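You operate a simulated robot arm through the tools that you are given. There is no shell and no other tool. Be economical: measure what you need, move in short steps, check, and stop when the job is done.

You are at the controls of a simulated robot arm. One attempt, no reset.

Task
Put the picture with the blue bar in the wooden frame.
Fine: the old one goes into slot 3 of the rack; latch shut again.
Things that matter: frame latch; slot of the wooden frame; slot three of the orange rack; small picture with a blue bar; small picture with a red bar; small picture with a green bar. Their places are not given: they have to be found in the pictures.

The check looks at the end state, three seconds after you hand in, the way a careful person would. Anything else that was tipped, shoved, dropped, spilled or broken makes it a failure.

Robot
A 5-joint arm with a two-finger parallel gripper, fixed in place. Base frame: the origin is at the foot of the arm, x ahead of it, y to its left, z up; the work surface is at about z = 0.029. Lengths are in m, angles in degrees, forces in N, time in s.
With the tool pointing down near the work surface it reaches from about 0.24 to 0.68 m from the base axis. Its first joint turns from -66.0 to 66.0 degrees. The tool tilts only in the upright plane through the base axis and itself; it spins freely about its own axis. Payload 2.9 kg.
The TCP is the grasp point between the finger pads, 0.03 m short of the fingertips. In the tool frame z runs along the fingers and y along their closing line. Largest opening 0.11 m; finger width 0.02, thickness 0.01; the body of the gripper, 0.048 by 0.112 m, starts 0.055 m behind the TCP.
Orientation is that of the tool frame in the base frame, as a unit quaternion [x, y, z, w]. With the fingers straight down and closing along the base's y, the tool's x points along the base's -x, its y along +y and its z along -z.

Tools
- The arm moves only by the tool move_arm. Its argument "moves" is a list of rows, each a list of 3 entries, a list of its own where there are three numbers: the finger opening in m, from 0 to 0.11, then the shift along the tool's x, y, z in units of 400 mm (1.0 is 400 mm), then the turn, a rotation vector about the tool's x, y, z in units of 45 degrees (1.0 is 45 degrees). In form: [[fingers, [x, y, z], [ax, ay, az]], ...]. A call has 1 to 12 rows; each row is the pose to reach, as a shift and turn from the pose commanded when the call began, along the tool's axes at that moment. A call with a number of a shift or a turn outside -1 to 1 is refused whole. Each row takes 0.2 s and may step no farther than 0.05 m and 8.6 degrees from the row before; otherwise, or with a gripper value out of range, the whole call is refused. A pose out of reach is approached as far as the arm can. The call stops where the force on the tool passes 40 N (or 10 N more than at its start, if that is more) or the arm is blocked; 0.2 s more then pass. The fingers move at their own pace (about 0.108 m/s each) and stop on an object; they squeeze with about 44 N. The grip force told is the motor's: it shows also when the fingers shut on nothing. Time passes only in rows, and 0.2 s behind the last, so rows that repeat a pose let the fingers close. It gives the time, the measured TCP pose, the force on the tool (base axes), the opening and the grip force at its end, in the units of the frame above (readings bear some noise).
- Cameras (640 x 400 px; columns grow to the right, rows downward): "scene" is fixed at [0.0216, -0.4401, 0.6078]; the picture's right is [0.88, -0.47, 0.00], its down [-0.25, -0.48, -0.84] and it looks along [0.39, 0.74, -0.54] (base axes); focal length 241 px, centre (320, 200). "wrist" rides on the gripper at [-0.036, 0, -0.057] in the tool frame; the picture's right is [0.00, -1.00, 0.00], its down [0.97, 0.00, -0.24] and it looks along [0.24, 0.00, 0.97] (tool axes); focal length 218 px, centre (320, 200).
- capture(camera): a new picture of that camera. No time passes.
- measure_at(camera, pixels): there is no depth. For up to 12 entries [column, row, z] of the newest picture of that camera ("zoom" is the newest enlarged one), the place [x, y] in the base frame at which the ray of that pixel passes the height z, good to about 0.003 m. No time passes.
- inspect(camera, box): a new picture of the part [left, top, right, bottom] of that camera's present view, enlarged. No time passes.
- job_done(): hands the job in; it is judged then, once.

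Go step by step. Measure first, check grasps and placings, and put right what went wrong. The budget is 80 turns and 38 pictures, counting those below and the enlarged ones. Unless the task says otherwise, let go and move clear before handing in, and close with one line.

The tools are called after ">>>" by a JSON object that holds its "api" and its "payload". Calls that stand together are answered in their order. move_arm: Moves the arm, as the interface text tells. Its arguments: {"type":"object","properties":{"moves":{"type":"array"}},"required":["moves"]} The other tools are called the same way: capture (camera) takes a picture; measure_at (camera, pixels) gives the place at which the rays of pixels pass given heights; inspect (camera, box) takes an enlarged picture of a part of a camera's view; job_done () hands the job in.

At the start:

```text
time: 0.0
tcp_pos: [0.2835, -0.1438, 0.4937]
tcp_rot: [0.001, 1.0, -0.001, 0.0]
force: [1.2, -0.2, 1.0]
width: 0.11
gripper_force: 0.2
```

scene: 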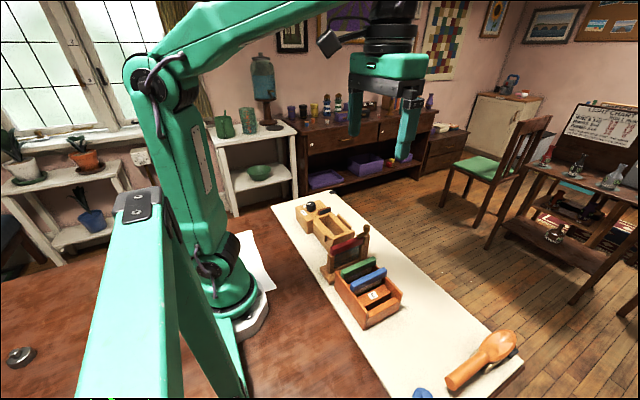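
wrist: 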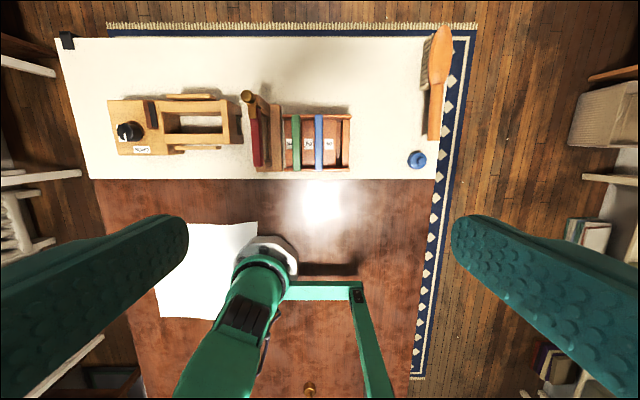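

The wrist view shows the frame with the red picture near (258,140), the rack with green (295,140) and blue (320,140), and a wooden thing with a knob at left. I will enlarge both views.

>>> {"api": "inspect", "payload": {"camera": "scene", "box": [280, 180, 420, 340]}}

>>> {"api": "inspect", "payload": {"camera": "wrist", "box": [220, 70, 370, 190]}}

```text
2.50 times, centred on (350, 260) of scene
```

zoom: 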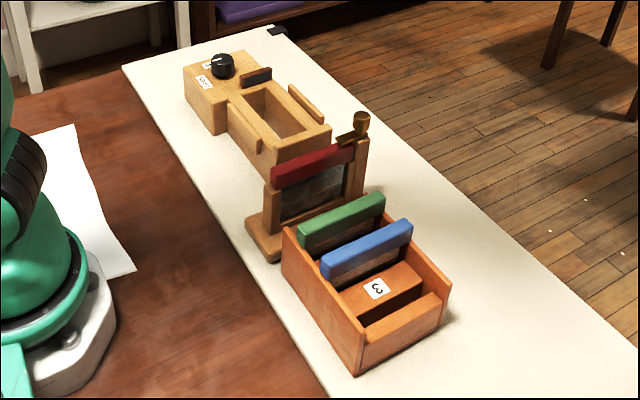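

```text
3.33 times, centred on (295, 130) of wrist
```

zoom: 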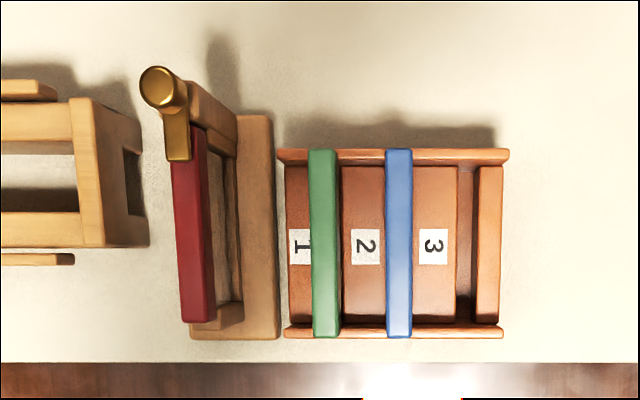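

The enlarged wrist view shows a brass knob with an arm over the red bar's end, and slot 3 empty right of label 3 (zoom 465,245). I'll measure those at trial heights.

>>> {"api": "measure_at", "payload": {"camera": "zoom", "pixels": [[160, 85, 0.18], [178, 150, 0.16], [188, 130, 0.15], [202, 320, 0.15], [323, 150, 0.12], [327, 335, 0.12], [399, 150, 0.12], [399, 335, 0.12], [465, 170, 0.08], [465, 318, 0.08], [260, 115, 0.045], [262, 338, 0.045]]}}

>>> {"api": "measure_at", "payload": {"camera": "scene", "pixels": [[367, 229, 0.18], [367, 229, 0.16], [364, 239, 0.15], [332, 254, 0.15], [364, 239, 0.13], [332, 254, 0.13], [384, 269, 0.12], [351, 286, 0.12], [384, 269, 0.1], [351, 286, 0.1]]}}

```text
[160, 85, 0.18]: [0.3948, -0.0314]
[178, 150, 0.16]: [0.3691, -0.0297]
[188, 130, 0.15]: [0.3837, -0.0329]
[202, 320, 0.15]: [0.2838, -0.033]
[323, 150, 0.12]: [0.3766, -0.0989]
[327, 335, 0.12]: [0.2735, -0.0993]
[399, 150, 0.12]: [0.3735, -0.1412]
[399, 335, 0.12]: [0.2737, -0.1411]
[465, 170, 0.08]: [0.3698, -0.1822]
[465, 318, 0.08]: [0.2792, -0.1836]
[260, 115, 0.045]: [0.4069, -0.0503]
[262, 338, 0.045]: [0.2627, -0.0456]
```

```text
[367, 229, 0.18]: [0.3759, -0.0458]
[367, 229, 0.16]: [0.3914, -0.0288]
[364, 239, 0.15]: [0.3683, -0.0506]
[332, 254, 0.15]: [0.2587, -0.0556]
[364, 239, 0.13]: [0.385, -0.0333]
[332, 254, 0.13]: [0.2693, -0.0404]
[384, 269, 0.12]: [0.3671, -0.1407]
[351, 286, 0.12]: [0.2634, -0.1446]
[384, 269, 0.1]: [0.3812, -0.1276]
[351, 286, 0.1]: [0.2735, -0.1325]
```

The rack and frame are roughly at x 0.27–0.40, y -0.20 to -0.03. I'll go closer above the frame to get parallax.

>>> {"api": "move_arm", "payload": {"moves": [[0.11, [-0.029, 0.04, 0.1], [0, 0, 0]], [0.11, [-0.058, 0.08, 0.2], [0, 0, 0]], [0.11, [-0.087, 0.12, 0.3], [0, 0, 0]], [0.11, [-0.116, 0.16, 0.4], [0, 0, 0]], [0.11, [-0.116, 0.16, 0.4], [0, 0, 0]]]}}

>>> {"api": "inspect", "payload": {"camera": "wrist", "box": [180, 60, 480, 260]}}

```text
time: 1.2
tcp_pos: [0.328, -0.0777, 0.3328]
tcp_rot: [0.001, 1.0, -0.001, 0.0]
force: [-0.1, 0.2, 0.1]
width: 0.1101
gripper_force: 0.0
```

```text
2.00 times, centred on (330, 160) of wrist
```

zoom: 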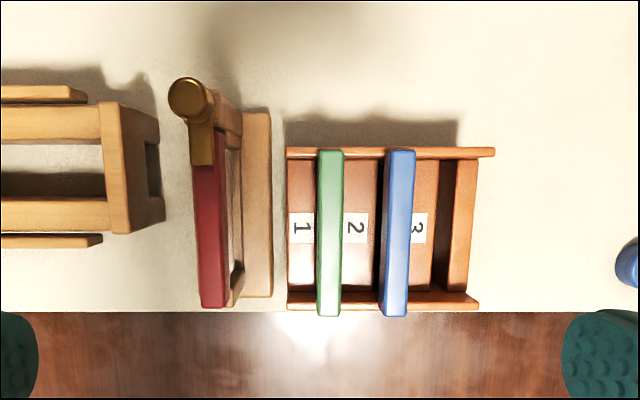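

Parallax is now available: knob (188,98), red bar (213,220), green (330,230), blue (397,230), slot 3 (440,220). I'll measure them at trial heights.

>>> {"api": "measure_at", "payload": {"camera": "zoom", "pixels": [[185, 97, 0.18], [185, 97, 0.16], [213, 305, 0.15], [213, 305, 0.13], [208, 135, 0.13], [331, 152, 0.1], [329, 315, 0.1], [400, 152, 0.1], [396, 315, 0.1], [396, 315, 0.12], [442, 160, 0.07], [442, 290, 0.07]]}}

>>> {"api": "inspect", "payload": {"camera": "scene", "box": [315, 215, 405, 330]}}

```text
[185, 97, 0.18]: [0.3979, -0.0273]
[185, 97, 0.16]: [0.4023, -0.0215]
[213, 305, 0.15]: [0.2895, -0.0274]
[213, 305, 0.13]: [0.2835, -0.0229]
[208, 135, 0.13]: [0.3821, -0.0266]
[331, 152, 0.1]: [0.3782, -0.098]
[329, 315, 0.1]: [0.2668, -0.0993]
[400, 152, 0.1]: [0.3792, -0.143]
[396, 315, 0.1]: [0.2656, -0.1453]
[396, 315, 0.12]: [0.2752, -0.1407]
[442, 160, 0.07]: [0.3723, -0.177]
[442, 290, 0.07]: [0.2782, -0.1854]
```

```text
3.48 times, centred on (360, 272) of scene
```

zoom: 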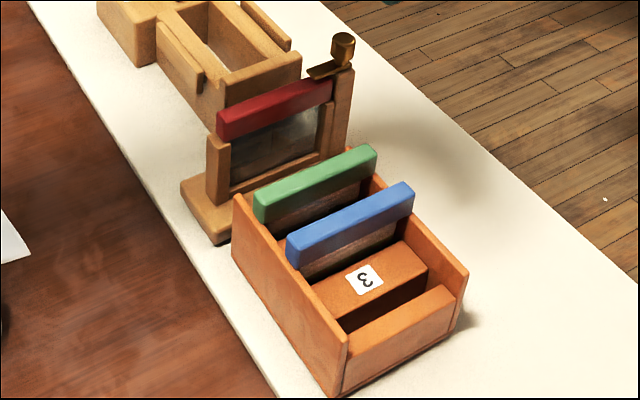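

I'll triangulate using the enlarged scene view: knob top (345,40), red bar, blue bar, slot 3.

>>> {"api": "measure_at", "payload": {"camera": "zoom", "pixels": [[345, 40, 0.18], [345, 40, 0.16], [221, 122, 0.15], [221, 122, 0.13], [376, 151, 0.12], [376, 151, 0.1], [258, 202, 0.1], [290, 246, 0.1], [290, 246, 0.12], [411, 187, 0.1], [411, 187, 0.12], [395, 310, 0.06]]}}

```text
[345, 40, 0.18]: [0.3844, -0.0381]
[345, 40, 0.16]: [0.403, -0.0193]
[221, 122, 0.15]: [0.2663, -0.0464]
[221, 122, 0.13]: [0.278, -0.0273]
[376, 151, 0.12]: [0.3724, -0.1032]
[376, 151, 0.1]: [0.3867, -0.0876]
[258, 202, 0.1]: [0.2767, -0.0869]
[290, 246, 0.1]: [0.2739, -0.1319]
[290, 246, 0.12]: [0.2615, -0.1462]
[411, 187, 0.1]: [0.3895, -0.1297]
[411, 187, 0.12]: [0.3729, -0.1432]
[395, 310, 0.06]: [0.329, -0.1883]
```

Knob top is near (0.40,-0.022,0.163), the red bar top near z 0.124 at y -0.022, and the blue bar top z 0.108 at y -0.143. I'll go lower over the latch for a closer look.

>>> {"api": "move_arm", "payload": {"moves": [[0.11, [-0.04, 0.06, 0.08], [0, 0, 0]], [0.11, [-0.08, 0.12, 0.17], [0, 0, 0]], [0.11, [-0.08, 0.12, 0.17], [0, 0, 0]]]}}

>>> {"api": "capture", "payload": {"camera": "wrist"}}

```text
time: 2.0
tcp_pos: [0.3617, -0.0314, 0.2664]
tcp_rot: [0.0, 1.0, 0.0, 0.0]
force: [0.8, -0.7, 0.0]
width: 0.1101
gripper_force: 0.0
```

```text
31 pictures are left
```

wrist: 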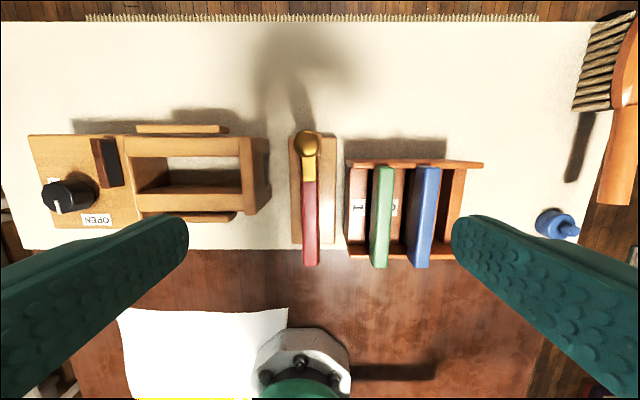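

The brass latch is at (308,150), and left of it is another box with a black knob labelled OPEN at (97,220). I'll enlarge both.

>>> {"api": "inspect", "payload": {"camera": "wrist", "box": [250, 110, 370, 190]}}

>>> {"api": "inspect", "payload": {"camera": "scene", "box": [285, 185, 375, 245]}}

```text
5.00 times, centred on (310, 150) of wrist
```

zoom: 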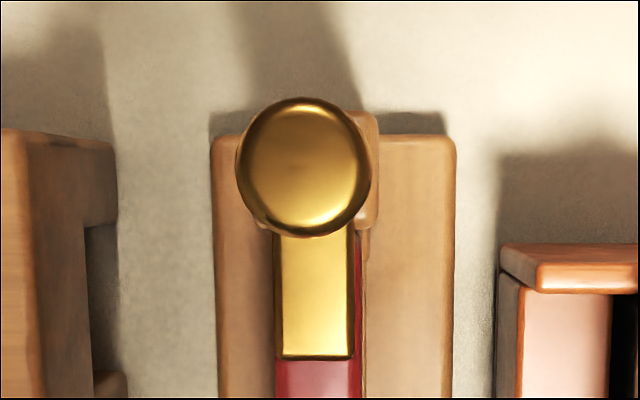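

```text
6.67 times, centred on (330, 215) of scene
```

zoom: 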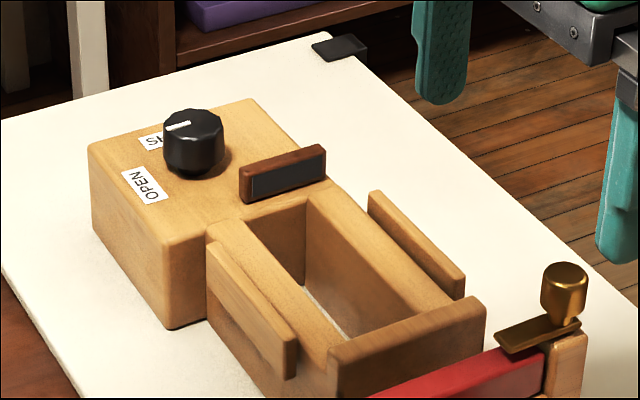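

The latch is a brass knob with a flat arm beneath it covering the red bar. I'll measure its place in the wrist view.

>>> {"api": "measure_at", "payload": {"camera": "wrist", "pixels": [[306.6, 143.4, 0.163], [308.4, 181, 0.135], [313, 264, 0.124], [308, 185, 0.124], [379, 262, 0.108], [384, 168, 0.108], [424, 262, 0.108], [428, 168, 0.108], [330, 137, 0.05], [328, 243, 0.05], [298, 243, 0.05]]}}

>>> {"api": "measure_at", "payload": {"camera": "zoom", "pixels": [[563, 272, 0.163], [560, 315, 0.14], [500, 340, 0.13], [520, 350, 0.13]]}}

```text
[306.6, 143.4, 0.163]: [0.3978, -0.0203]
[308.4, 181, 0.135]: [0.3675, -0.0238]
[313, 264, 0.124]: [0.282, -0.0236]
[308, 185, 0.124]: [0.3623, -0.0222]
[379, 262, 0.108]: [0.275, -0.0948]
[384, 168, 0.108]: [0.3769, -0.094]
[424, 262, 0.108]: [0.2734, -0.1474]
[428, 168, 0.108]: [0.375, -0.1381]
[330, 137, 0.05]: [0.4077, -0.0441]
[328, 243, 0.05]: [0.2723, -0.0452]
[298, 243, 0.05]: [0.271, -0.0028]
```

```text
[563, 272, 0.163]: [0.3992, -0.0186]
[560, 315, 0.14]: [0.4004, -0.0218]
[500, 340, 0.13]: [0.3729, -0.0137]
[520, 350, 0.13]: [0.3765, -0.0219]
```

Knob axis is at about (0.398,-0.020), spanning z 0.142–0.163. I'll go over it and down so that the tips stay just above the arm (TCP z 0.171), then close.

>>> {"api": "move_arm", "payload": {"moves": [[0.11, [-0.0908, 0.0273, 0.04], [0, 0, 0]], [0.08, [-0.0908, 0.0273, 0.14], [0, 0, 0]], [0.06, [-0.0908, 0.0273, 0.2385], [0, 0, 0]], [0.06, [-0.0908, 0.0273, 0.2385], [0, 0, 0]]]}}

>>> {"api": "inspect", "payload": {"camera": "scene", "box": [320, 190, 410, 250]}}

>>> {"api": "capture", "payload": {"camera": "wrist"}}

```text
time: 3.0
tcp_pos: [0.4002, -0.0192, 0.1711]
tcp_rot: [-0.001, 1.0, -0.001, 0.0]
force: [0.6, -0.3, 0.1]
width: 0.06
gripper_force: 0.0
```

```text
6.67 times, centred on (365, 220) of scene
```

zoom: 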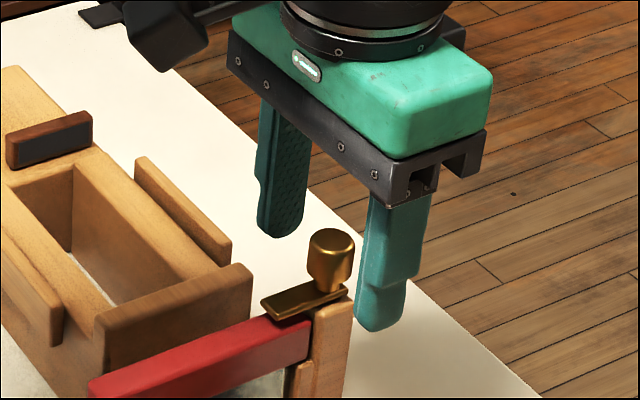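

```text
27 pictures are left
```

wrist: 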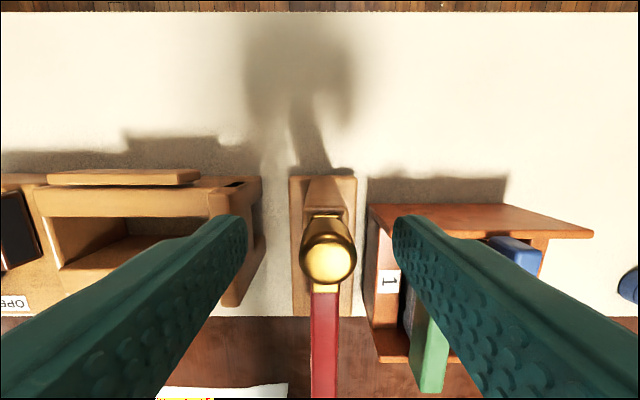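

The fingers straddle the knob; wrist shows the knob top centre at (329,262). I'll check its position and compare with the TCP.

>>> {"api": "measure_at", "payload": {"camera": "wrist", "pixels": [[329, 263, 0.163], [329, 263, 0.158], [329, 263, 0.168], [329, 290, 0.14]]}}

```text
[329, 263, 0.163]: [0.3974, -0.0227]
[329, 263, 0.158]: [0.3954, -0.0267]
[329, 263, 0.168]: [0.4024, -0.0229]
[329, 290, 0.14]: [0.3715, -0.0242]
```

The knob is at about (0.398,-0.0225); a small shift and I close on it.

>>> {"api": "move_arm", "payload": {"moves": [[0.06, [0.005, -0.008, 0.0], [0, 0, 0]], [0.03, [0.005, -0.008, 0.0], [0, 0, 0]], [0.0, [0.005, -0.008, 0.0], [0, 0, 0]], [0.0, [0.005, -0.008, 0.0], [0, 0, 0]]]}}

```text
time: 4.0
tcp_pos: [0.3976, -0.0227, 0.1721]
tcp_rot: [0.0, 1.0, 0.0, 0.0]
force: [-0.7, 3.1, -0.2]
width: 0.019
gripper_force: 44.3
```

Knob held (19 mm wide) with little side force. Now I turn it 45 degrees in small steps.

>>> {"api": "move_arm", "payload": {"moves": [[0.0, [0, 0, 0], [0, 0, 0.167]], [0.0, [0, 0, 0], [0, 0, 0.333]], [0.0, [0, 0, 0], [0, 0, 0.5]], [0.0, [0, 0, 0], [0, 0, 0.667]], [0.0, [0, 0, 0], [0, 0, 0.833]], [0.0, [0, 0, 0], [0, 0, 1.0]], [0.0, [0, 0, 0], [0, 0, 1.0]]]}}

>>> {"api": "inspect", "payload": {"camera": "scene", "box": [320, 190, 410, 250]}}

```text
time: 5.6
tcp_pos: [0.3964, -0.023, 0.1715]
tcp_rot: [0.384, 0.923, 0.001, 0.003]
force: [13.4, 3.2, 5.5]
width: 0.0191
gripper_force: 43.8
```

```text
6.67 times, centred on (365, 220) of scene
```

zoom: 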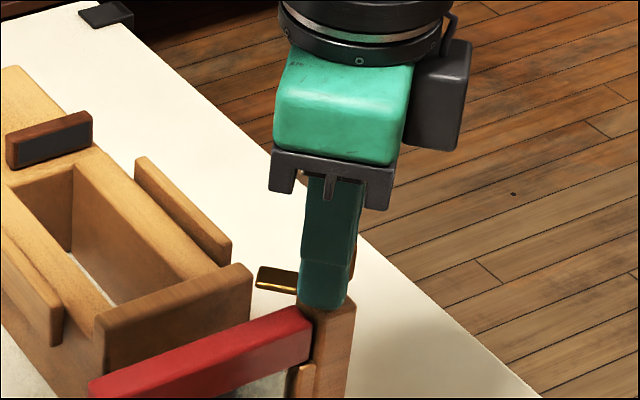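

The arm has swung 45° toward +y (brass tip at (275,280)), with some side force in x. I continue another 45° with a 1 mm correction.

>>> {"api": "move_arm", "payload": {"moves": [[0.0, [-0.002, 0.002, 0], [0, 0, 0.167]], [0.0, [-0.002, 0.002, 0], [0, 0, 0.333]], [0.0, [-0.002, 0.002, 0], [0, 0, 0.5]], [0.0, [-0.002, 0.002, 0], [0, 0, 0.667]], [0.0, [-0.002, 0.002, 0], [0, 0, 0.833]], [0.0, [-0.002, 0.002, 0], [0, 0, 1.0]], [0.0, [-0.002, 0.002, 0], [0, 0, 1.0]]]}}

>>> {"api": "inspect", "payload": {"camera": "scene", "box": [320, 190, 410, 250]}}

```text
time: 7.2
tcp_pos: [0.3988, -0.0238, 0.1708]
tcp_rot: [0.708, 0.706, 0.001, 0.001]
force: [15.8, -0.1, 10.3]
width: 0.0189
gripper_force: 44.5
```

```text
6.67 times, centred on (365, 220) of scene
```

zoom: 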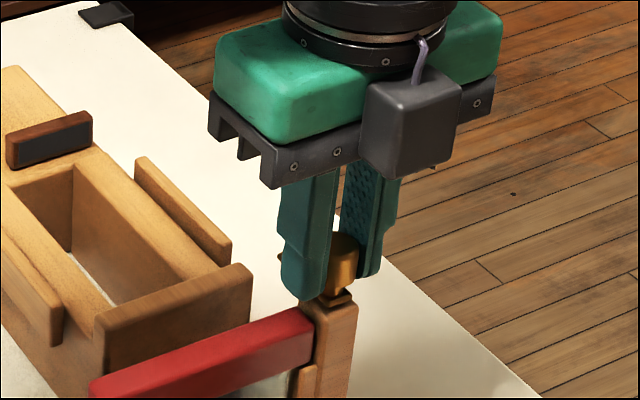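

The latch arm now points away behind the post and the red bar is free above. I release, rise, and look.

>>> {"api": "move_arm", "payload": {"moves": [[0.05, [0, 0, 0], [0, 0, 0]], [0.05, [0, 0, 0], [0, 0, 0]], [0.05, [0, 0, -0.1], [0, 0, 0]], [0.05, [0, 0, -0.2], [0, 0, -0.167]], [0.05, [0, 0, -0.25], [0, 0, -0.333]], [0.06, [0, 0, -0.25], [0, 0, -0.5]], [0.06, [0, 0, -0.25], [0, 0, -0.667]], [0.06, [0, 0, -0.25], [0, 0, -0.833]], [0.06, [0, 0, -0.25], [0, 0, -1.0]], [0.06, [0, 0, -0.25], [0, 0, -1.0]]]}}

>>> {"api": "inspect", "payload": {"camera": "scene", "box": [320, 200, 410, 260]}}

```text
time: 9.4
tcp_pos: [0.397, -0.024, 0.269]
tcp_rot: [0.381, 0.924, 0.0, 0.0]
force: [-0.1, -0.6, -0.1]
width: 0.06
gripper_force: 0.1
```

```text
6.67 times, centred on (365, 230) of scene
```

zoom: 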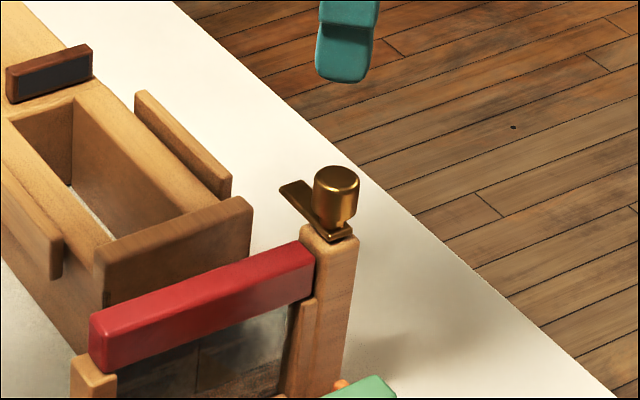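

Latch is open, pointing +y. I turn back to closing along y and go over the red bar's middle.

>>> {"api": "move_arm", "payload": {"moves": [[0.07, [0.022, -0.022, 0], [0, 0, -0.167]], [0.07, [0.044, -0.043, 0], [0, 0, -0.333]], [0.07, [0.066, -0.065, 0], [0, 0, -0.5]], [0.07, [0.088, -0.086, 0.04], [0, 0, -0.667]], [0.07, [0.111, -0.108, 0.08], [0, 0, -0.833]], [0.07, [0.111, -0.108, 0.12], [0, 0, -1.0]], [0.07, [0.111, -0.108, 0.12], [0, 0, -1.0]]]}}

>>> {"api": "capture", "payload": {"camera": "wrist"}}

```text
time: 11.0
tcp_pos: [0.3353, -0.0222, 0.222]
tcp_rot: [-0.001, 1.0, 0.0, 0.0]
force: [-0.8, -1.0, -0.9]
width: 0.07
gripper_force: 0.0
```

```text
23 pictures are left
```

wrist: 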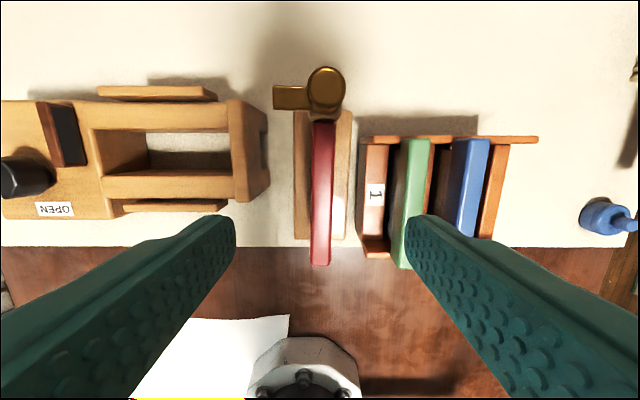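

The red bar runs from (323,122) to (320,264). I measure its ends, the box wall and the other bars.

>>> {"api": "measure_at", "payload": {"camera": "wrist", "pixels": [[323, 122, 0.124], [320, 264, 0.124], [311, 200, 0.124], [334, 200, 0.124], [310, 265, 0.124], [331, 265, 0.124], [235, 100, 0.085], [263, 110, 0.085], [419, 139, 0.108], [405, 268, 0.108], [478, 139, 0.108]]}}

```text
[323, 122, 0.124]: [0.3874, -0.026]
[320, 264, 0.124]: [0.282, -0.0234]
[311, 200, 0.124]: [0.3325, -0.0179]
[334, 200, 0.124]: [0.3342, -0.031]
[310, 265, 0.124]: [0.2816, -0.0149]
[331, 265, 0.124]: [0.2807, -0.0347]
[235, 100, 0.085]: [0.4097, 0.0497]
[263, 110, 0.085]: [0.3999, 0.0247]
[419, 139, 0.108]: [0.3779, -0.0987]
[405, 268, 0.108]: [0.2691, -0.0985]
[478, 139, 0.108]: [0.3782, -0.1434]
```

Bar centre (0.3345,-0.024). I descend with a 4 cm opening, tips to about z 0.093, then close.

>>> {"api": "move_arm", "payload": {"moves": [[0.04, [0.002, -0.0045, 0.05], [0, 0, 0]], [0.04, [0.002, -0.0045, 0.1], [0, 0, 0]], [0.04, [0.002, -0.0045, 0.2], [0, 0, 0]], [0.04, [0.002, -0.0045, 0.2475], [0, 0, 0]], [0.0, [0.002, -0.0045, 0.2475], [0, 0, 0]], [0.0, [0.002, -0.0045, 0.2475], [0, 0, 0]], [0.0, [0.002, -0.0045, 0.2475], [0, 0, 0]]]}}

```text
time: 12.6
tcp_pos: [0.3364, -0.0242, 0.1243]
tcp_rot: [0.0, 1.0, 0.0, 0.001]
force: [2.2, -2.5, 0.7]
width: 0.0188
gripper_force: 43.9
```

Gripped with a width of 18.8 mm. I lift straight up.

>>> {"api": "move_arm", "payload": {"moves": [[0.0, [0, 0, -0.025], [0, 0, 0]], [0.0, [0, 0, -0.06], [0, 0, 0]], [0.0, [0, 0, -0.12], [0, 0, 0]], [0.0, [0, 0, -0.2], [0, 0, 0]], [0.0, [0, 0, -0.29], [0, 0, 0]], [0.0, [0, 0, -0.29], [0, 0, 0]]]}}

>>> {"api": "capture", "payload": {"camera": "scene"}}

>>> {"api": "capture", "payload": {"camera": "wrist"}}

```text
time: 14.0
tcp_pos: [0.3353, -0.0241, 0.239]
tcp_rot: [0.0, 1.0, 0.0, 0.0]
force: [0.0, 0.5, -12.3]
width: 0.0186
gripper_force: 43.9
```

```text
22 pictures are left
```

scene: 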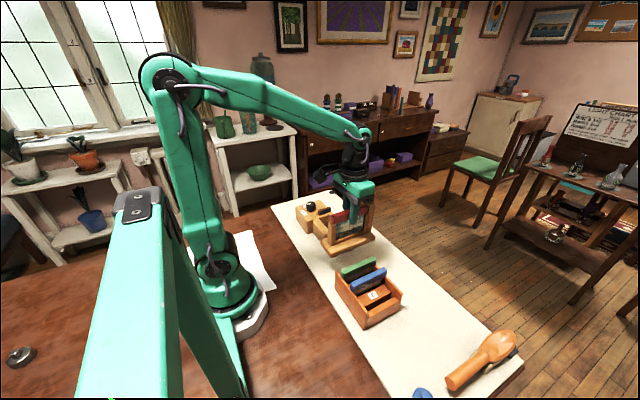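

```text
21 pictures are left
```

wrist: 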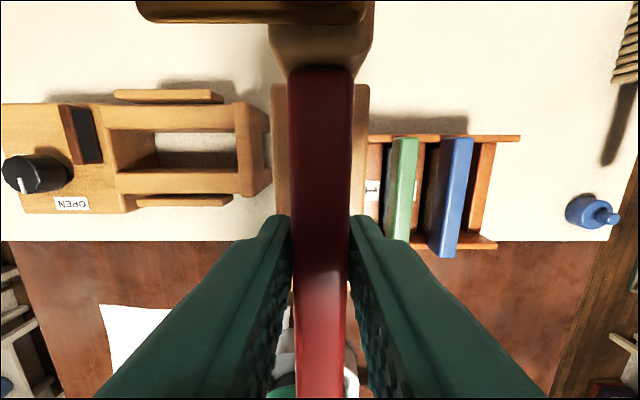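

The whole frame came up with the picture (12 N of weight, frame in the scene at (345,230)). I look closely before putting it back.

>>> {"api": "inspect", "payload": {"camera": "scene", "box": [300, 170, 390, 265]}}

```text
4.21 times, centred on (345, 218) of scene
```

zoom: 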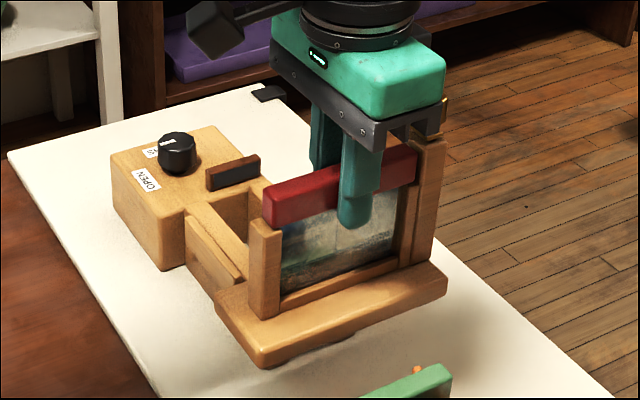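

The frame hangs level with the picture fully seated, so something still retains it, perhaps the latch plate's edge. I measure the plate edge against the bar end here, then lower it back to exactly where it stood.

>>> {"api": "measure_at", "payload": {"camera": "wrist", "pixels": [[320, 68, 0.239], [250, 22, 0.248], [250, 22, 0.252], [320, 68, 0.235], [372, 30, 0.24], [270, 60, 0.24], [355, 75, 0.235]]}}

>>> {"api": "move_arm", "payload": {"moves": [[0.0, [0, 0, 0.09], [0, 0, 0]], [0.0, [0, 0, 0.17], [0, 0, 0]], [0.0, [0, 0, 0.23], [0, 0, 0]], [0.0, [0, 0, 0.26], [0, 0, 0]], [0.0, [0, 0, 0.277], [0, 0, 0]], [0.0, [0, 0, 0.284], [0, 0, 0]], [0.0, [0, 0, 0.284], [0, 0, 0]]]}}

```text
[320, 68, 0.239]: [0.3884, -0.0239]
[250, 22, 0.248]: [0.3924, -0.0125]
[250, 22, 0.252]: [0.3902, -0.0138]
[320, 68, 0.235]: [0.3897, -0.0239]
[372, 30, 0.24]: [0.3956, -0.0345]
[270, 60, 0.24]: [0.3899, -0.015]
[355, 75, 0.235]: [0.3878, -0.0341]
```

```text
time: 15.6
tcp_pos: [0.3338, -0.0243, 0.1265]
tcp_rot: [0.0, 1.0, 0.0, 0.0]
force: [0.0, 0.9, -12.3]
width: 0.0186
gripper_force: 44.0
```

Still carrying the weight at z 0.1265; I lower the last millimetres until it bears on the table.

>>> {"api": "move_arm", "payload": {"moves": [[0.0, [0, 0, 0.003], [0, 0, 0]], [0.0, [0, 0, 0.006], [0, 0, 0]], [0.0, [0, 0, 0.0075], [0, 0, 0]], [0.0, [0, 0, 0.0075], [0, 0, 0]]]}}

```text
time: 16.6
tcp_pos: [0.3341, -0.0244, 0.1255]
tcp_rot: [-0.001, 1.0, 0.0, 0.0]
force: [-2.5, -0.1, 2.0]
width: 0.0188
gripper_force: 43.9
stopped in row 4: the force on the tool passed its limit (the readings are from after the stop); the commanded pose is now the measured one
```

It is down again. I release, rise, and look closely at the latch and the bar's ends.

>>> {"api": "move_arm", "payload": {"moves": [[0.04, [0, 0, 0], [0, 0, 0]], [0.04, [0, 0, 0], [0, 0, 0]], [0.04, [0, 0, -0.1], [0, 0, 0]], [0.04, [0, 0, -0.2], [0, 0, 0]], [0.04, [0.06, 0, -0.25], [0, 0, 0]], [0.04, [0.06, 0, -0.25], [0, 0, 0]]]}}

>>> {"api": "inspect", "payload": {"camera": "scene", "box": [322, 215, 382, 285]}}

>>> {"api": "inspect", "payload": {"camera": "wrist", "box": [260, 40, 400, 140]}}

```text
time: 17.9
tcp_pos: [0.3095, -0.0225, 0.224]
tcp_rot: [0.0, 1.0, 0.0, -0.001]
force: [0.6, 0.4, 0.1]
width: 0.04
gripper_force: 0.2
```

```text
5.71 times, centred on (352, 250) of scene
```

zoom: 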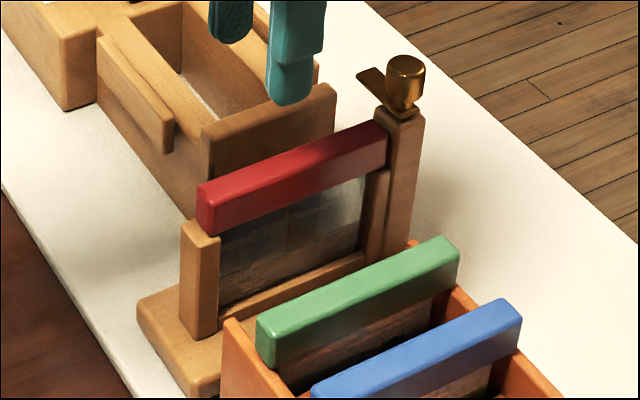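

```text
4.00 times, centred on (330, 90) of wrist
```

zoom: 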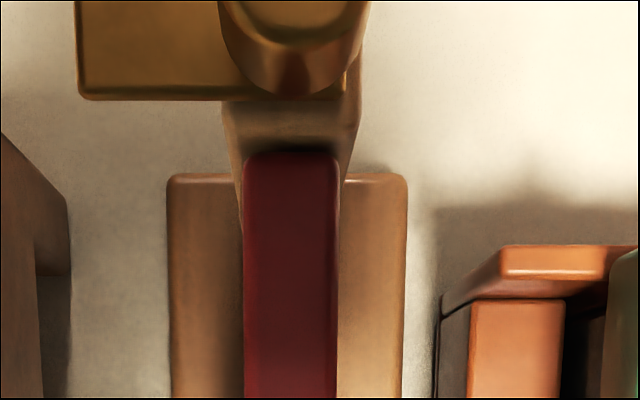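

The plate is clear of the bar (post face visible between them, and about 1.5 cm above), so the latch isn't touching it. I look from the +y side to see whether the frame has a back that my deep fingertips may have pinched.

>>> {"api": "move_arm", "payload": {"moves": [[0.04, [-0.02, 0.1, 0], [0, 0, 0]], [0.04, [-0.04, 0.2, 0], [0, 0, 0]], [0.04, [-0.04, 0.26, 0], [0, 0, 0]], [0.04, [-0.04, 0.26, 0], [0, 0, 0]]]}}

>>> {"api": "inspect", "payload": {"camera": "wrist", "box": [380, 60, 560, 260]}}

```text
time: 18.9
tcp_pos: [0.3251, 0.0795, 0.2223]
tcp_rot: [0.0, 1.0, 0.0, 0.0]
force: [-0.3, 1.1, -0.7]
width: 0.0398
gripper_force: 0.0
```

```text
2.00 times, centred on (470, 160) of wrist
```

zoom: 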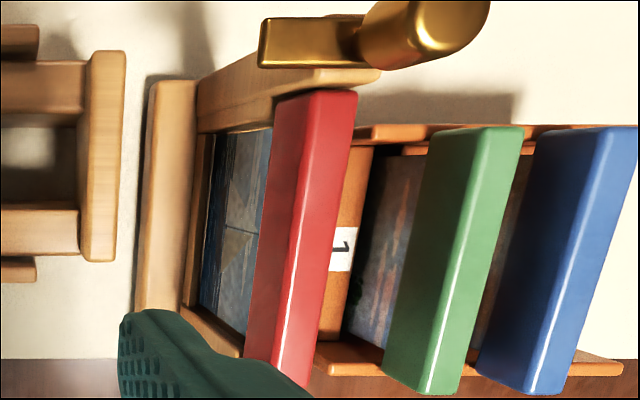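

No back board: only the bar can have been gripped. I retry with a shallow grip on the bar and a very small, slow lift while reading the force.

>>> {"api": "move_arm", "payload": {"moves": [[0.04, [-0.01, -0.1, 0], [0, 0, 0]], [0.04, [-0.024, -0.2, 0], [0, 0, 0]], [0.04, [-0.024, -0.259, 0.03], [0, 0, 0]], [0.04, [-0.024, -0.259, 0.13], [0, 0, 0]], [0.04, [-0.024, -0.259, 0.2], [0, 0, 0]], [0.04, [-0.024, -0.259, 0.2], [0, 0, 0]], [0.0, [-0.024, -0.259, 0.2], [0, 0, 0]], [0.0, [-0.024, -0.259, 0.2], [0, 0, 0]], [0.0, [-0.024, -0.259, 0.2], [0, 0, 0]], [0.0, [-0.024, -0.259, 0.195], [0, 0, 0]], [0.0, [-0.024, -0.259, 0.195], [0, 0, 0]]]}}

```text
time: 21.4
tcp_pos: [0.3348, -0.0234, 0.1477]
tcp_rot: [0.001, 1.0, 0.0, 0.0]
force: [0.2, -0.7, 0.0]
width: 0.0147
gripper_force: 44.0
```

Now the width is 14.7 mm rather than 18.8, so earlier the deep tips had clamped a part of the frame below the bar. This grip holds only the bar; I lift a little and read the force.

>>> {"api": "move_arm", "payload": {"moves": [[0.0, [0, 0, -0.01], [0, 0, 0]], [0.0, [0, 0, -0.02], [0, 0, 0]], [0.0, [0, 0, -0.03], [0, 0, 0]], [0.0, [0, 0, -0.03], [0, 0, 0]]]}}

>>> {"api": "inspect", "payload": {"camera": "scene", "box": [322, 205, 382, 275]}}

```text
time: 22.4
tcp_pos: [0.335, -0.023, 0.1576]
tcp_rot: [0.0, 1.0, 0.0, 0.0]
force: [0.4, -0.1, -0.5]
width: 0.0148
gripper_force: 44.1
```

```text
5.71 times, centred on (352, 240) of scene
```

zoom: 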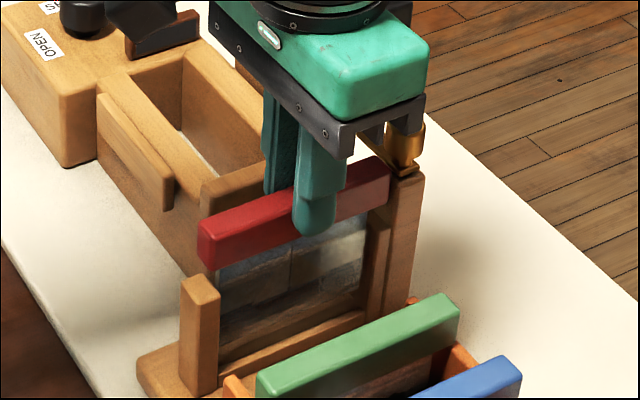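

The picture comes out alone and the frame stays. I lift it clear of everything and shift toward the rack, looking at slot 3.

>>> {"api": "move_arm", "payload": {"moves": [[0.0, [0, 0, -0.08], [0, 0, 0]], [0.0, [0, 0, -0.16], [0, 0, 0]], [0.0, [0, 0, -0.24], [0, 0, 0]], [0.0, [0.01, -0.1, -0.25], [0, 0, 0]], [0.0, [0.02, -0.2, -0.25], [0, 0, 0]], [0.0, [0.02, -0.2, -0.25], [0, 0, 0]]]}}

>>> {"api": "capture", "payload": {"camera": "wrist"}}

>>> {"api": "inspect", "payload": {"camera": "scene", "box": [320, 195, 410, 335]}}

```text
time: 23.8
tcp_pos: [0.3286, -0.1038, 0.2603]
tcp_rot: [-0.001, 1.0, -0.001, 0.0]
force: [0.3, -0.6, -1.2]
width: 0.0147
gripper_force: 43.7
```

```text
15 pictures are left
```

wrist: 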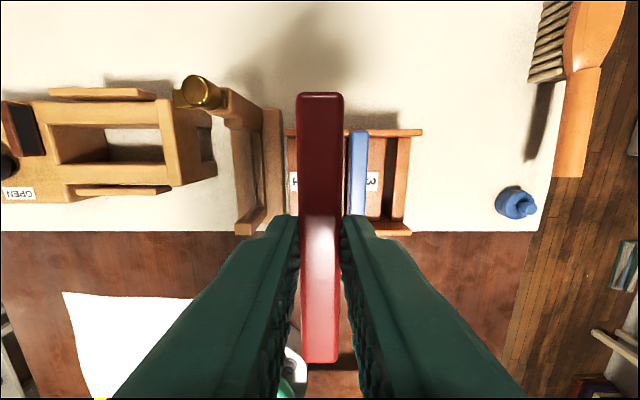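

```text
2.86 times, centred on (365, 265) of scene
```

zoom: 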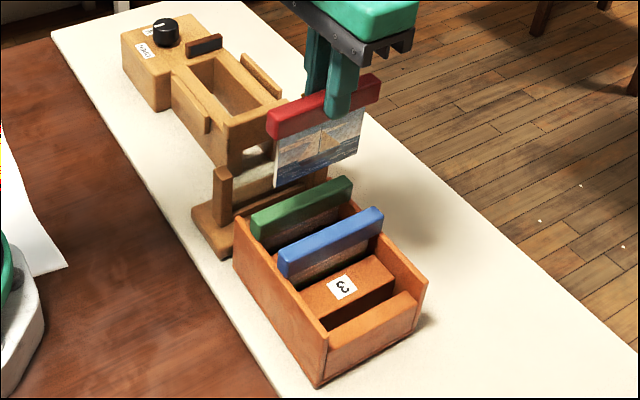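

The red picture hangs cleanly. I enlarge the wrist view on slot 3 around (390,185).

>>> {"api": "inspect", "payload": {"camera": "wrist", "box": [330, 110, 450, 250]}}

>>> {"api": "measure_at", "payload": {"camera": "wrist", "pixels": [[320, 93, 0.2366], [319, 361, 0.2366]]}}

```text
2.86 times, centred on (390, 180) of wrist
```

zoom: 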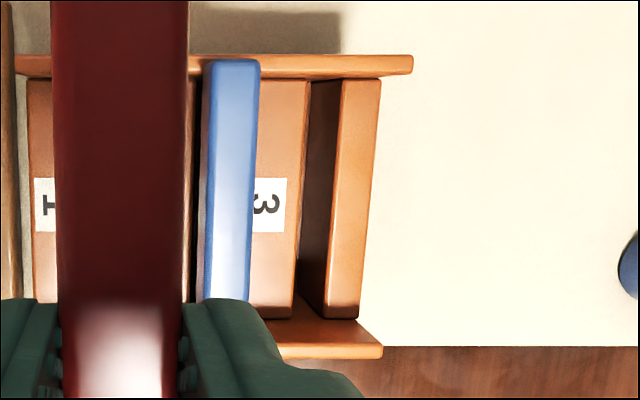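

```text
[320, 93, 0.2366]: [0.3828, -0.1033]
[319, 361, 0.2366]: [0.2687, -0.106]
```

I triangulate block 3's right edge and the end block's left edge using both views.

>>> {"api": "measure_at", "payload": {"camera": "zoom", "pixels": [[309, 82, 0.07], [309, 82, 0.09], [294, 316, 0.07], [294, 316, 0.09], [341, 82, 0.07], [341, 82, 0.09], [325, 316, 0.07], [325, 316, 0.09], [257, 120, 0.108], [207, 120, 0.108]]}}

>>> {"api": "measure_at", "payload": {"camera": "scene", "pixels": [[390.5, 294, 0.07], [390.5, 294, 0.09], [367, 310.5, 0.07], [367, 310.5, 0.09], [396, 297, 0.07], [396, 297, 0.09]]}}

```text
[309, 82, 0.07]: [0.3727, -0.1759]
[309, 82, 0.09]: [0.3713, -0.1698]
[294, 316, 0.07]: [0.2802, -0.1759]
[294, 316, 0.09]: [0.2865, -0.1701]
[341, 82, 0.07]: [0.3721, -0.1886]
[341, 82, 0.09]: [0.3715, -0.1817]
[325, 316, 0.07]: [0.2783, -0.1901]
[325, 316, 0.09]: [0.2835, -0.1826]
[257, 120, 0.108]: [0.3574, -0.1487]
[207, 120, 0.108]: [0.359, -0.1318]
```

```text
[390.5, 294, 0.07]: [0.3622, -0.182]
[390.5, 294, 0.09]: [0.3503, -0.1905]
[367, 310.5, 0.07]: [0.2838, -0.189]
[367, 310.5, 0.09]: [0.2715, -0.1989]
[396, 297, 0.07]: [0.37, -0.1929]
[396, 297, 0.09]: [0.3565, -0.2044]
```

Slot 3 spans y about -0.1795 to -0.193 (centre -0.186), x centre 0.325. I carry the picture there and lower until its bottom is just above the slot, then check.

>>> {"api": "move_arm", "payload": {"moves": [[0.0, [0.005, -0.1, 0], [0, 0, 0]], [0.0, [0.009, -0.2068, 0], [0, 0, 0]], [0.0, [0.009, -0.2068, 0.09], [0, 0, 0]], [0.0, [0.009, -0.2068, 0.18], [0, 0, 0]], [0.0, [0.009, -0.2068, 0.22], [0, 0, 0]], [0.0, [0.009, -0.2068, 0.22], [0, 0, 0]]]}}

>>> {"api": "inspect", "payload": {"camera": "scene", "box": [330, 230, 420, 330]}}

```text
time: 25.1
tcp_pos: [0.3251, -0.1866, 0.1713]
tcp_rot: [0.0, 1.0, 0.0, 0.0]
force: [-0.6, 0.7, -0.2]
width: 0.0148
gripper_force: 43.7
```

```text
4.00 times, centred on (375, 280) of scene
```

zoom: 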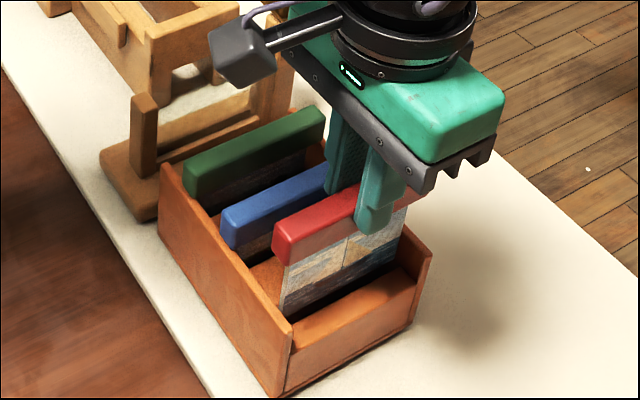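

The panel's lower edge hangs over slot 3, left of the end block. I lower slowly.

>>> {"api": "move_arm", "payload": {"moves": [[0.0, [0, 0, 0.015], [0, 0, 0]], [0.0, [0, 0, 0.03], [0, 0, 0]], [0.0, [0, 0, 0.045], [0, 0, 0]], [0.0, [0, 0, 0.06], [0, 0, 0]], [0.0, [0, 0, 0.07], [0, 0, 0]], [0.0, [0, 0, 0.08], [0, 0, 0]], [0.0, [0, 0, 0.088], [0, 0, 0]], [0.0, [0, 0, 0.088], [0, 0, 0]]]}}

>>> {"api": "inspect", "payload": {"camera": "scene", "box": [330, 230, 420, 330]}}

```text
time: 26.9
tcp_pos: [0.3253, -0.1856, 0.1335]
tcp_rot: [-0.001, 1.0, 0.001, -0.001]
force: [1.0, 0.4, -0.4]
width: 0.0145
gripper_force: 44.2
```

```text
4.00 times, centred on (375, 280) of scene
```

zoom: 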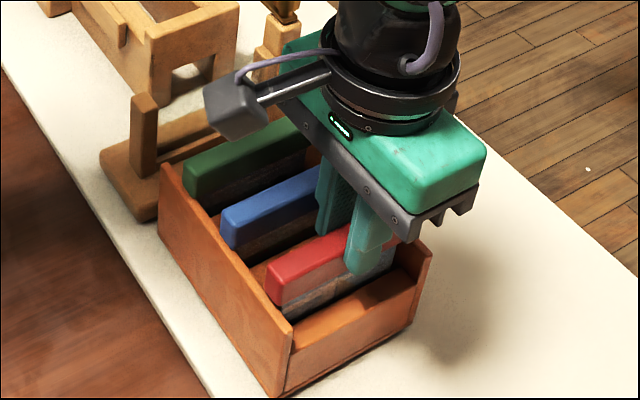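

It is sliding in freely without touching bottom yet. I go on in 1 mm steps until contact.

>>> {"api": "move_arm", "payload": {"moves": [[0.0, [0, 0, 0.003], [0, 0, 0]], [0.0, [0, 0, 0.006], [0, 0, 0]], [0.0, [0, 0, 0.009], [0, 0, 0]], [0.0, [0, 0, 0.009], [0, 0, 0]]]}}

```text
time: 27.9
tcp_pos: [0.3238, -0.1849, 0.1308]
tcp_rot: [0.0, 1.0, -0.001, 0.0]
force: [0.5, -0.4, -0.5]
width: 0.0149
gripper_force: 44.1
```

>>> {"api": "move_arm", "payload": {"moves": [[0.0, [0, 0, 0.003], [0, 0, 0]], [0.0, [0, 0, 0.006], [0, 0, 0]], [0.0, [0, 0, 0.009], [0, 0, 0]], [0.0, [0, 0, 0.012], [0, 0, 0]], [0.0, [0, 0, 0.012], [0, 0, 0]]]}}

>>> {"api": "inspect", "payload": {"camera": "scene", "box": [330, 230, 420, 330]}}

```text
time: 29.1
tcp_pos: [0.3259, -0.1874, 0.1273]
tcp_rot: [-0.001, 1.0, -0.001, 0.002]
force: [-4.4, 9.0, 37.2]
width: 0.0149
gripper_force: 44.6
```

```text
4.00 times, centred on (375, 280) of scene
```

zoom: 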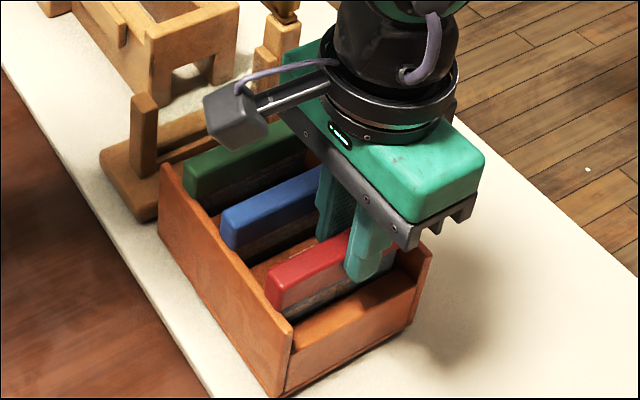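

Contact (37 N up) at TCP 0.127, the bar level with the blue one: seated. I ease up a millimetre, open a little, and rise.

>>> {"api": "move_arm", "payload": {"moves": [[0.0, [0, 0, -0.003], [0, 0, 0]], [0.032, [0, 0, -0.003], [0, 0, 0]], [0.032, [0, 0, -0.003], [0, 0, 0]], [0.032, [0, 0, -0.05], [0, 0, 0]], [0.032, [0, 0, -0.15], [0, 0, 0]], [0.032, [0.01, 0.08, -0.2], [0, 0, 0]], [0.032, [0.01, 0.11, -0.2], [0, 0, 0]], [0.032, [0.01, 0.11, -0.2], [0, 0, 0]]]}}

>>> {"api": "capture", "payload": {"camera": "wrist"}}

```text
time: 30.9
tcp_pos: [0.3189, -0.1414, 0.2072]
tcp_rot: [0.0, 1.0, 0.0, 0.001]
force: [0.8, -0.4, 0.0]
width: 0.0321
gripper_force: 0.1
```

```text
9 pictures are left
```

wrist: 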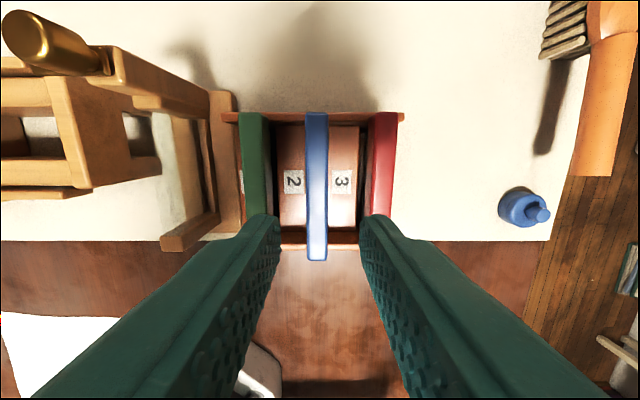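

Red sits in slot 3, parallel to the others. Now I measure the blue bar and the empty frame.

>>> {"api": "measure_at", "payload": {"camera": "wrist", "pixels": [[306, 190, 0.11], [328, 190, 0.11], [317, 113, 0.11], [317, 258, 0.11], [250, 114, 0.11], [384, 114, 0.11]]}}

```text
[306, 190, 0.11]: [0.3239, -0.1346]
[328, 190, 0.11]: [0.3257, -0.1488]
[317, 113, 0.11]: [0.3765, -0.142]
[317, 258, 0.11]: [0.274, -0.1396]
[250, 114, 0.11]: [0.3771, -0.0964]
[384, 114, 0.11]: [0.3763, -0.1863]
```

Blue bar centre is (0.325,-0.1415). I descend to TCP z 0.129 (same shallow grip), close, and lift slightly.

>>> {"api": "move_arm", "payload": {"moves": [[0.032, [-0.015, 0, 0.05], [0, 0, 0]], [0.032, [-0.015, 0, 0.12], [0, 0, 0]], [0.032, [-0.015, 0, 0.195], [0, 0, 0]], [0.032, [-0.015, 0, 0.195], [0, 0, 0]], [0.0, [-0.015, 0, 0.195], [0, 0, 0]], [0.0, [-0.015, 0, 0.195], [0, 0, 0]], [0.0, [-0.015, 0, 0.195], [0, 0, 0]], [0.0, [-0.015, 0, 0.18], [0, 0, 0]], [0.0, [-0.015, 0, 0.165], [0, 0, 0]], [0.0, [-0.015, 0, 0.165], [0, 0, 0]]]}}

```text
time: 33.1
tcp_pos: [0.3262, -0.142, 0.1403]
tcp_rot: [0.0, 1.0, 0.0, 0.0]
force: [-0.2, 0.2, -0.1]
width: 0.0145
gripper_force: 43.8
```

Blue is held (14.5 mm) and rises freely. I lift it high and carry it over the frame.

>>> {"api": "move_arm", "payload": {"moves": [[0.0, [0, 0, -0.1], [0, 0, 0]], [0.0, [0, 0, -0.2], [0, 0, 0]], [0.0, [0, 0, -0.31], [0, 0, 0]], [0.0, [-0.01, 0.1, -0.31], [0, 0, 0]], [0.0, [-0.02, 0.2, -0.31], [0, 0, 0]], [0.0, [-0.021, 0.296, -0.31], [0, 0, 0]], [0.0, [-0.021, 0.296, -0.31], [0, 0, 0]]]}}

>>> {"api": "capture", "payload": {"camera": "wrist"}}

```text
time: 34.8
tcp_pos: [0.3348, -0.025, 0.2651]
tcp_rot: [0.0, 1.0, 0.0, -0.001]
force: [0.0, 0.1, -0.3]
width: 0.0148
gripper_force: 44.2
```

```text
8 pictures are left
```

wrist: 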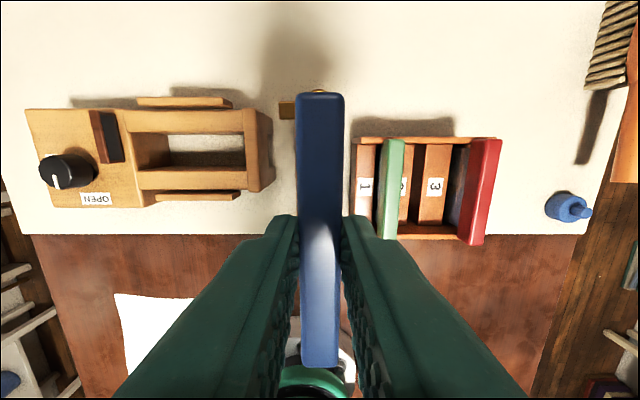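

The blue picture hangs just as the red did. I lower until its bottom edge nears the frame's guides and check in the scene.

>>> {"api": "move_arm", "payload": {"moves": [[0.0, [0, 0.001, 0.06], [0, 0, 0]], [0.0, [0, 0.001, 0.11], [0, 0, 0]], [0.0, [0, 0.001, 0.125], [0, 0, 0]], [0.0, [0, 0.001, 0.125], [0, 0, 0]]]}}

>>> {"api": "inspect", "payload": {"camera": "scene", "box": [315, 195, 395, 285]}}

```text
time: 35.8
tcp_pos: [0.3361, -0.0223, 0.2152]
tcp_rot: [0.0, 1.0, 0.0, 0.0]
force: [-0.1, -0.7, -1.3]
width: 0.0147
gripper_force: 44.0
```

```text
4.44 times, centred on (355, 240) of scene
```

zoom: 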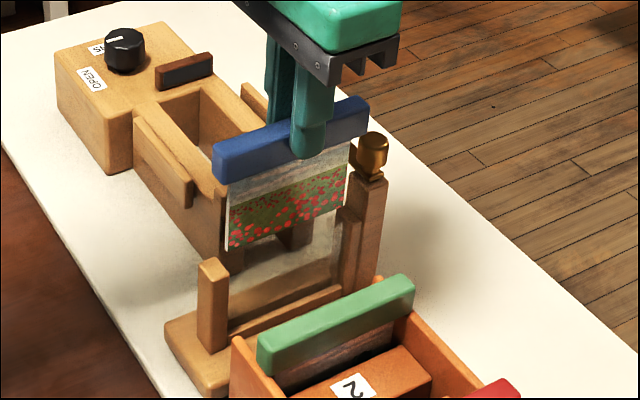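

Panel bottom corners (228,250) and (345,208) line up just above the guides. I lower slowly in 4 mm steps.

>>> {"api": "move_arm", "payload": {"moves": [[0.0, [0, 0, 0.01], [0, 0, 0]], [0.0, [0, 0, 0.02], [0, 0, 0]], [0.0, [0, 0, 0.03], [0, 0, 0]], [0.0, [0, 0, 0.04], [0, 0, 0]], [0.0, [0, 0, 0.05], [0, 0, 0]], [0.0, [0, 0, 0.06], [0, 0, 0]], [0.0, [0, 0, 0.07], [0, 0, 0]], [0.0, [0, 0, 0.07], [0, 0, 0]]]}}

```text
time: 37.5
tcp_pos: [0.3352, -0.023, 0.1873]
tcp_rot: [0.0, 1.0, 0.001, -0.002]
force: [0.2, 0.3, 0.0]
width: 0.0147
gripper_force: 44.2
```

No resistance; force is about zero. I check the alignment and go on lower.

>>> {"api": "move_arm", "payload": {"moves": [[0.0, [0, 0, 0.01], [0, 0, 0]], [0.0, [0, 0, 0.02], [0, 0, 0]], [0.0, [0, 0, 0.03], [0, 0, 0]], [0.0, [0, 0, 0.04], [0, 0, 0]], [0.0, [0, 0, 0.05], [0, 0, 0]], [0.0, [0, 0, 0.06], [0, 0, 0]], [0.0, [0, 0, 0.07], [0, 0, 0]], [0.0, [0, 0, 0.08], [0, 0, 0]], [0.0, [0, 0, 0.08], [0, 0, 0]]]}}

>>> {"api": "inspect", "payload": {"camera": "scene", "box": [315, 205, 395, 295]}}

```text
time: 39.5
tcp_pos: [0.334, -0.0241, 0.1546]
tcp_rot: [-0.001, 1.0, -0.001, -0.001]
force: [0.4, 0.5, 0.7]
width: 0.0143
gripper_force: 43.7
```

```text
4.44 times, centred on (355, 250) of scene
```

zoom: 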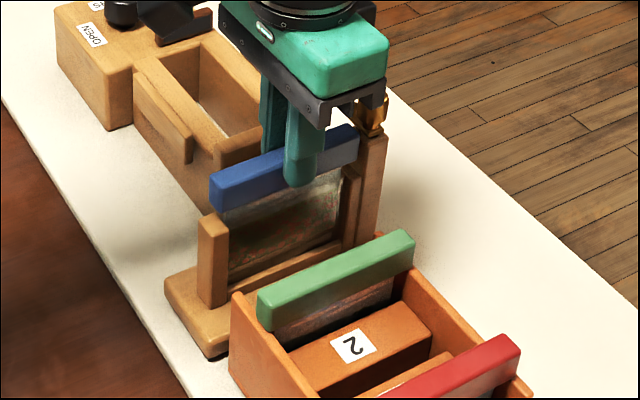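

It slides in the grooves, nearly seated (bar just above the near post at (212,210)). I lower in 1 mm steps until contact.

>>> {"api": "move_arm", "payload": {"moves": [[0.0, [0, 0, 0.003], [0, 0, 0]], [0.0, [0, 0, 0.006], [0, 0, 0]], [0.0, [0, 0, 0.009], [0, 0, 0]], [0.0, [0, 0, 0.012], [0, 0, 0]], [0.0, [0, 0, 0.015], [0, 0, 0]], [0.0, [0, 0, 0.0175], [0, 0, 0]], [0.0, [0, 0, 0.0175], [0, 0, 0]]]}}

```text
time: 41.1
tcp_pos: [0.3358, -0.0235, 0.1483]
tcp_rot: [-0.001, 1.0, 0.0, -0.001]
force: [0.1, 0.0, 0.1]
width: 0.0149
gripper_force: 44.2
```

>>> {"api": "move_arm", "payload": {"moves": [[0.0, [0, 0, 0.003], [0, 0, 0]], [0.0, [0, 0, 0.006], [0, 0, 0]], [0.0, [0, 0, 0.008], [0, 0, 0]], [0.0, [0, 0, 0.008], [0, 0, 0]]]}}

```text
time: 42.1
tcp_pos: [0.3356, -0.0232, 0.1448]
tcp_rot: [0.0, 1.0, 0.0, 0.001]
force: [-10.8, -1.3, 36.9]
width: 0.0146
gripper_force: 43.4
```

Contact (37 N) at TCP 0.145, matching the red one's seat. I ease off, release, rise and look at the latch from above.

>>> {"api": "move_arm", "payload": {"moves": [[0.0, [0, 0, -0.003], [0, 0, 0]], [0.034, [0, 0, -0.003], [0, 0, 0]], [0.034, [0, 0, -0.003], [0, 0, 0]], [0.034, [0, 0, -0.06], [0, 0, 0]], [0.05, [0, 0, -0.15], [0, 0, 0]], [0.06, [-0.06, 0, -0.24], [0, 0, 0]], [0.06, [-0.08, 0, -0.28], [0, 0, 0]], [0.06, [-0.08, 0, -0.28], [0, 0, 0]]]}}

>>> {"api": "capture", "payload": {"camera": "wrist"}}

```text
time: 44.0
tcp_pos: [0.3656, -0.0248, 0.2577]
tcp_rot: [0.0, 1.0, 0.0, -0.001]
force: [0.0, 0.9, 0.1]
width: 0.0601
gripper_force: 0.0
```

```text
5 pictures are left
```

wrist: 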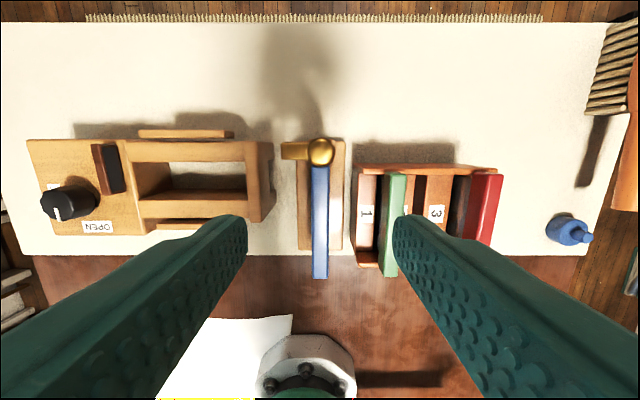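

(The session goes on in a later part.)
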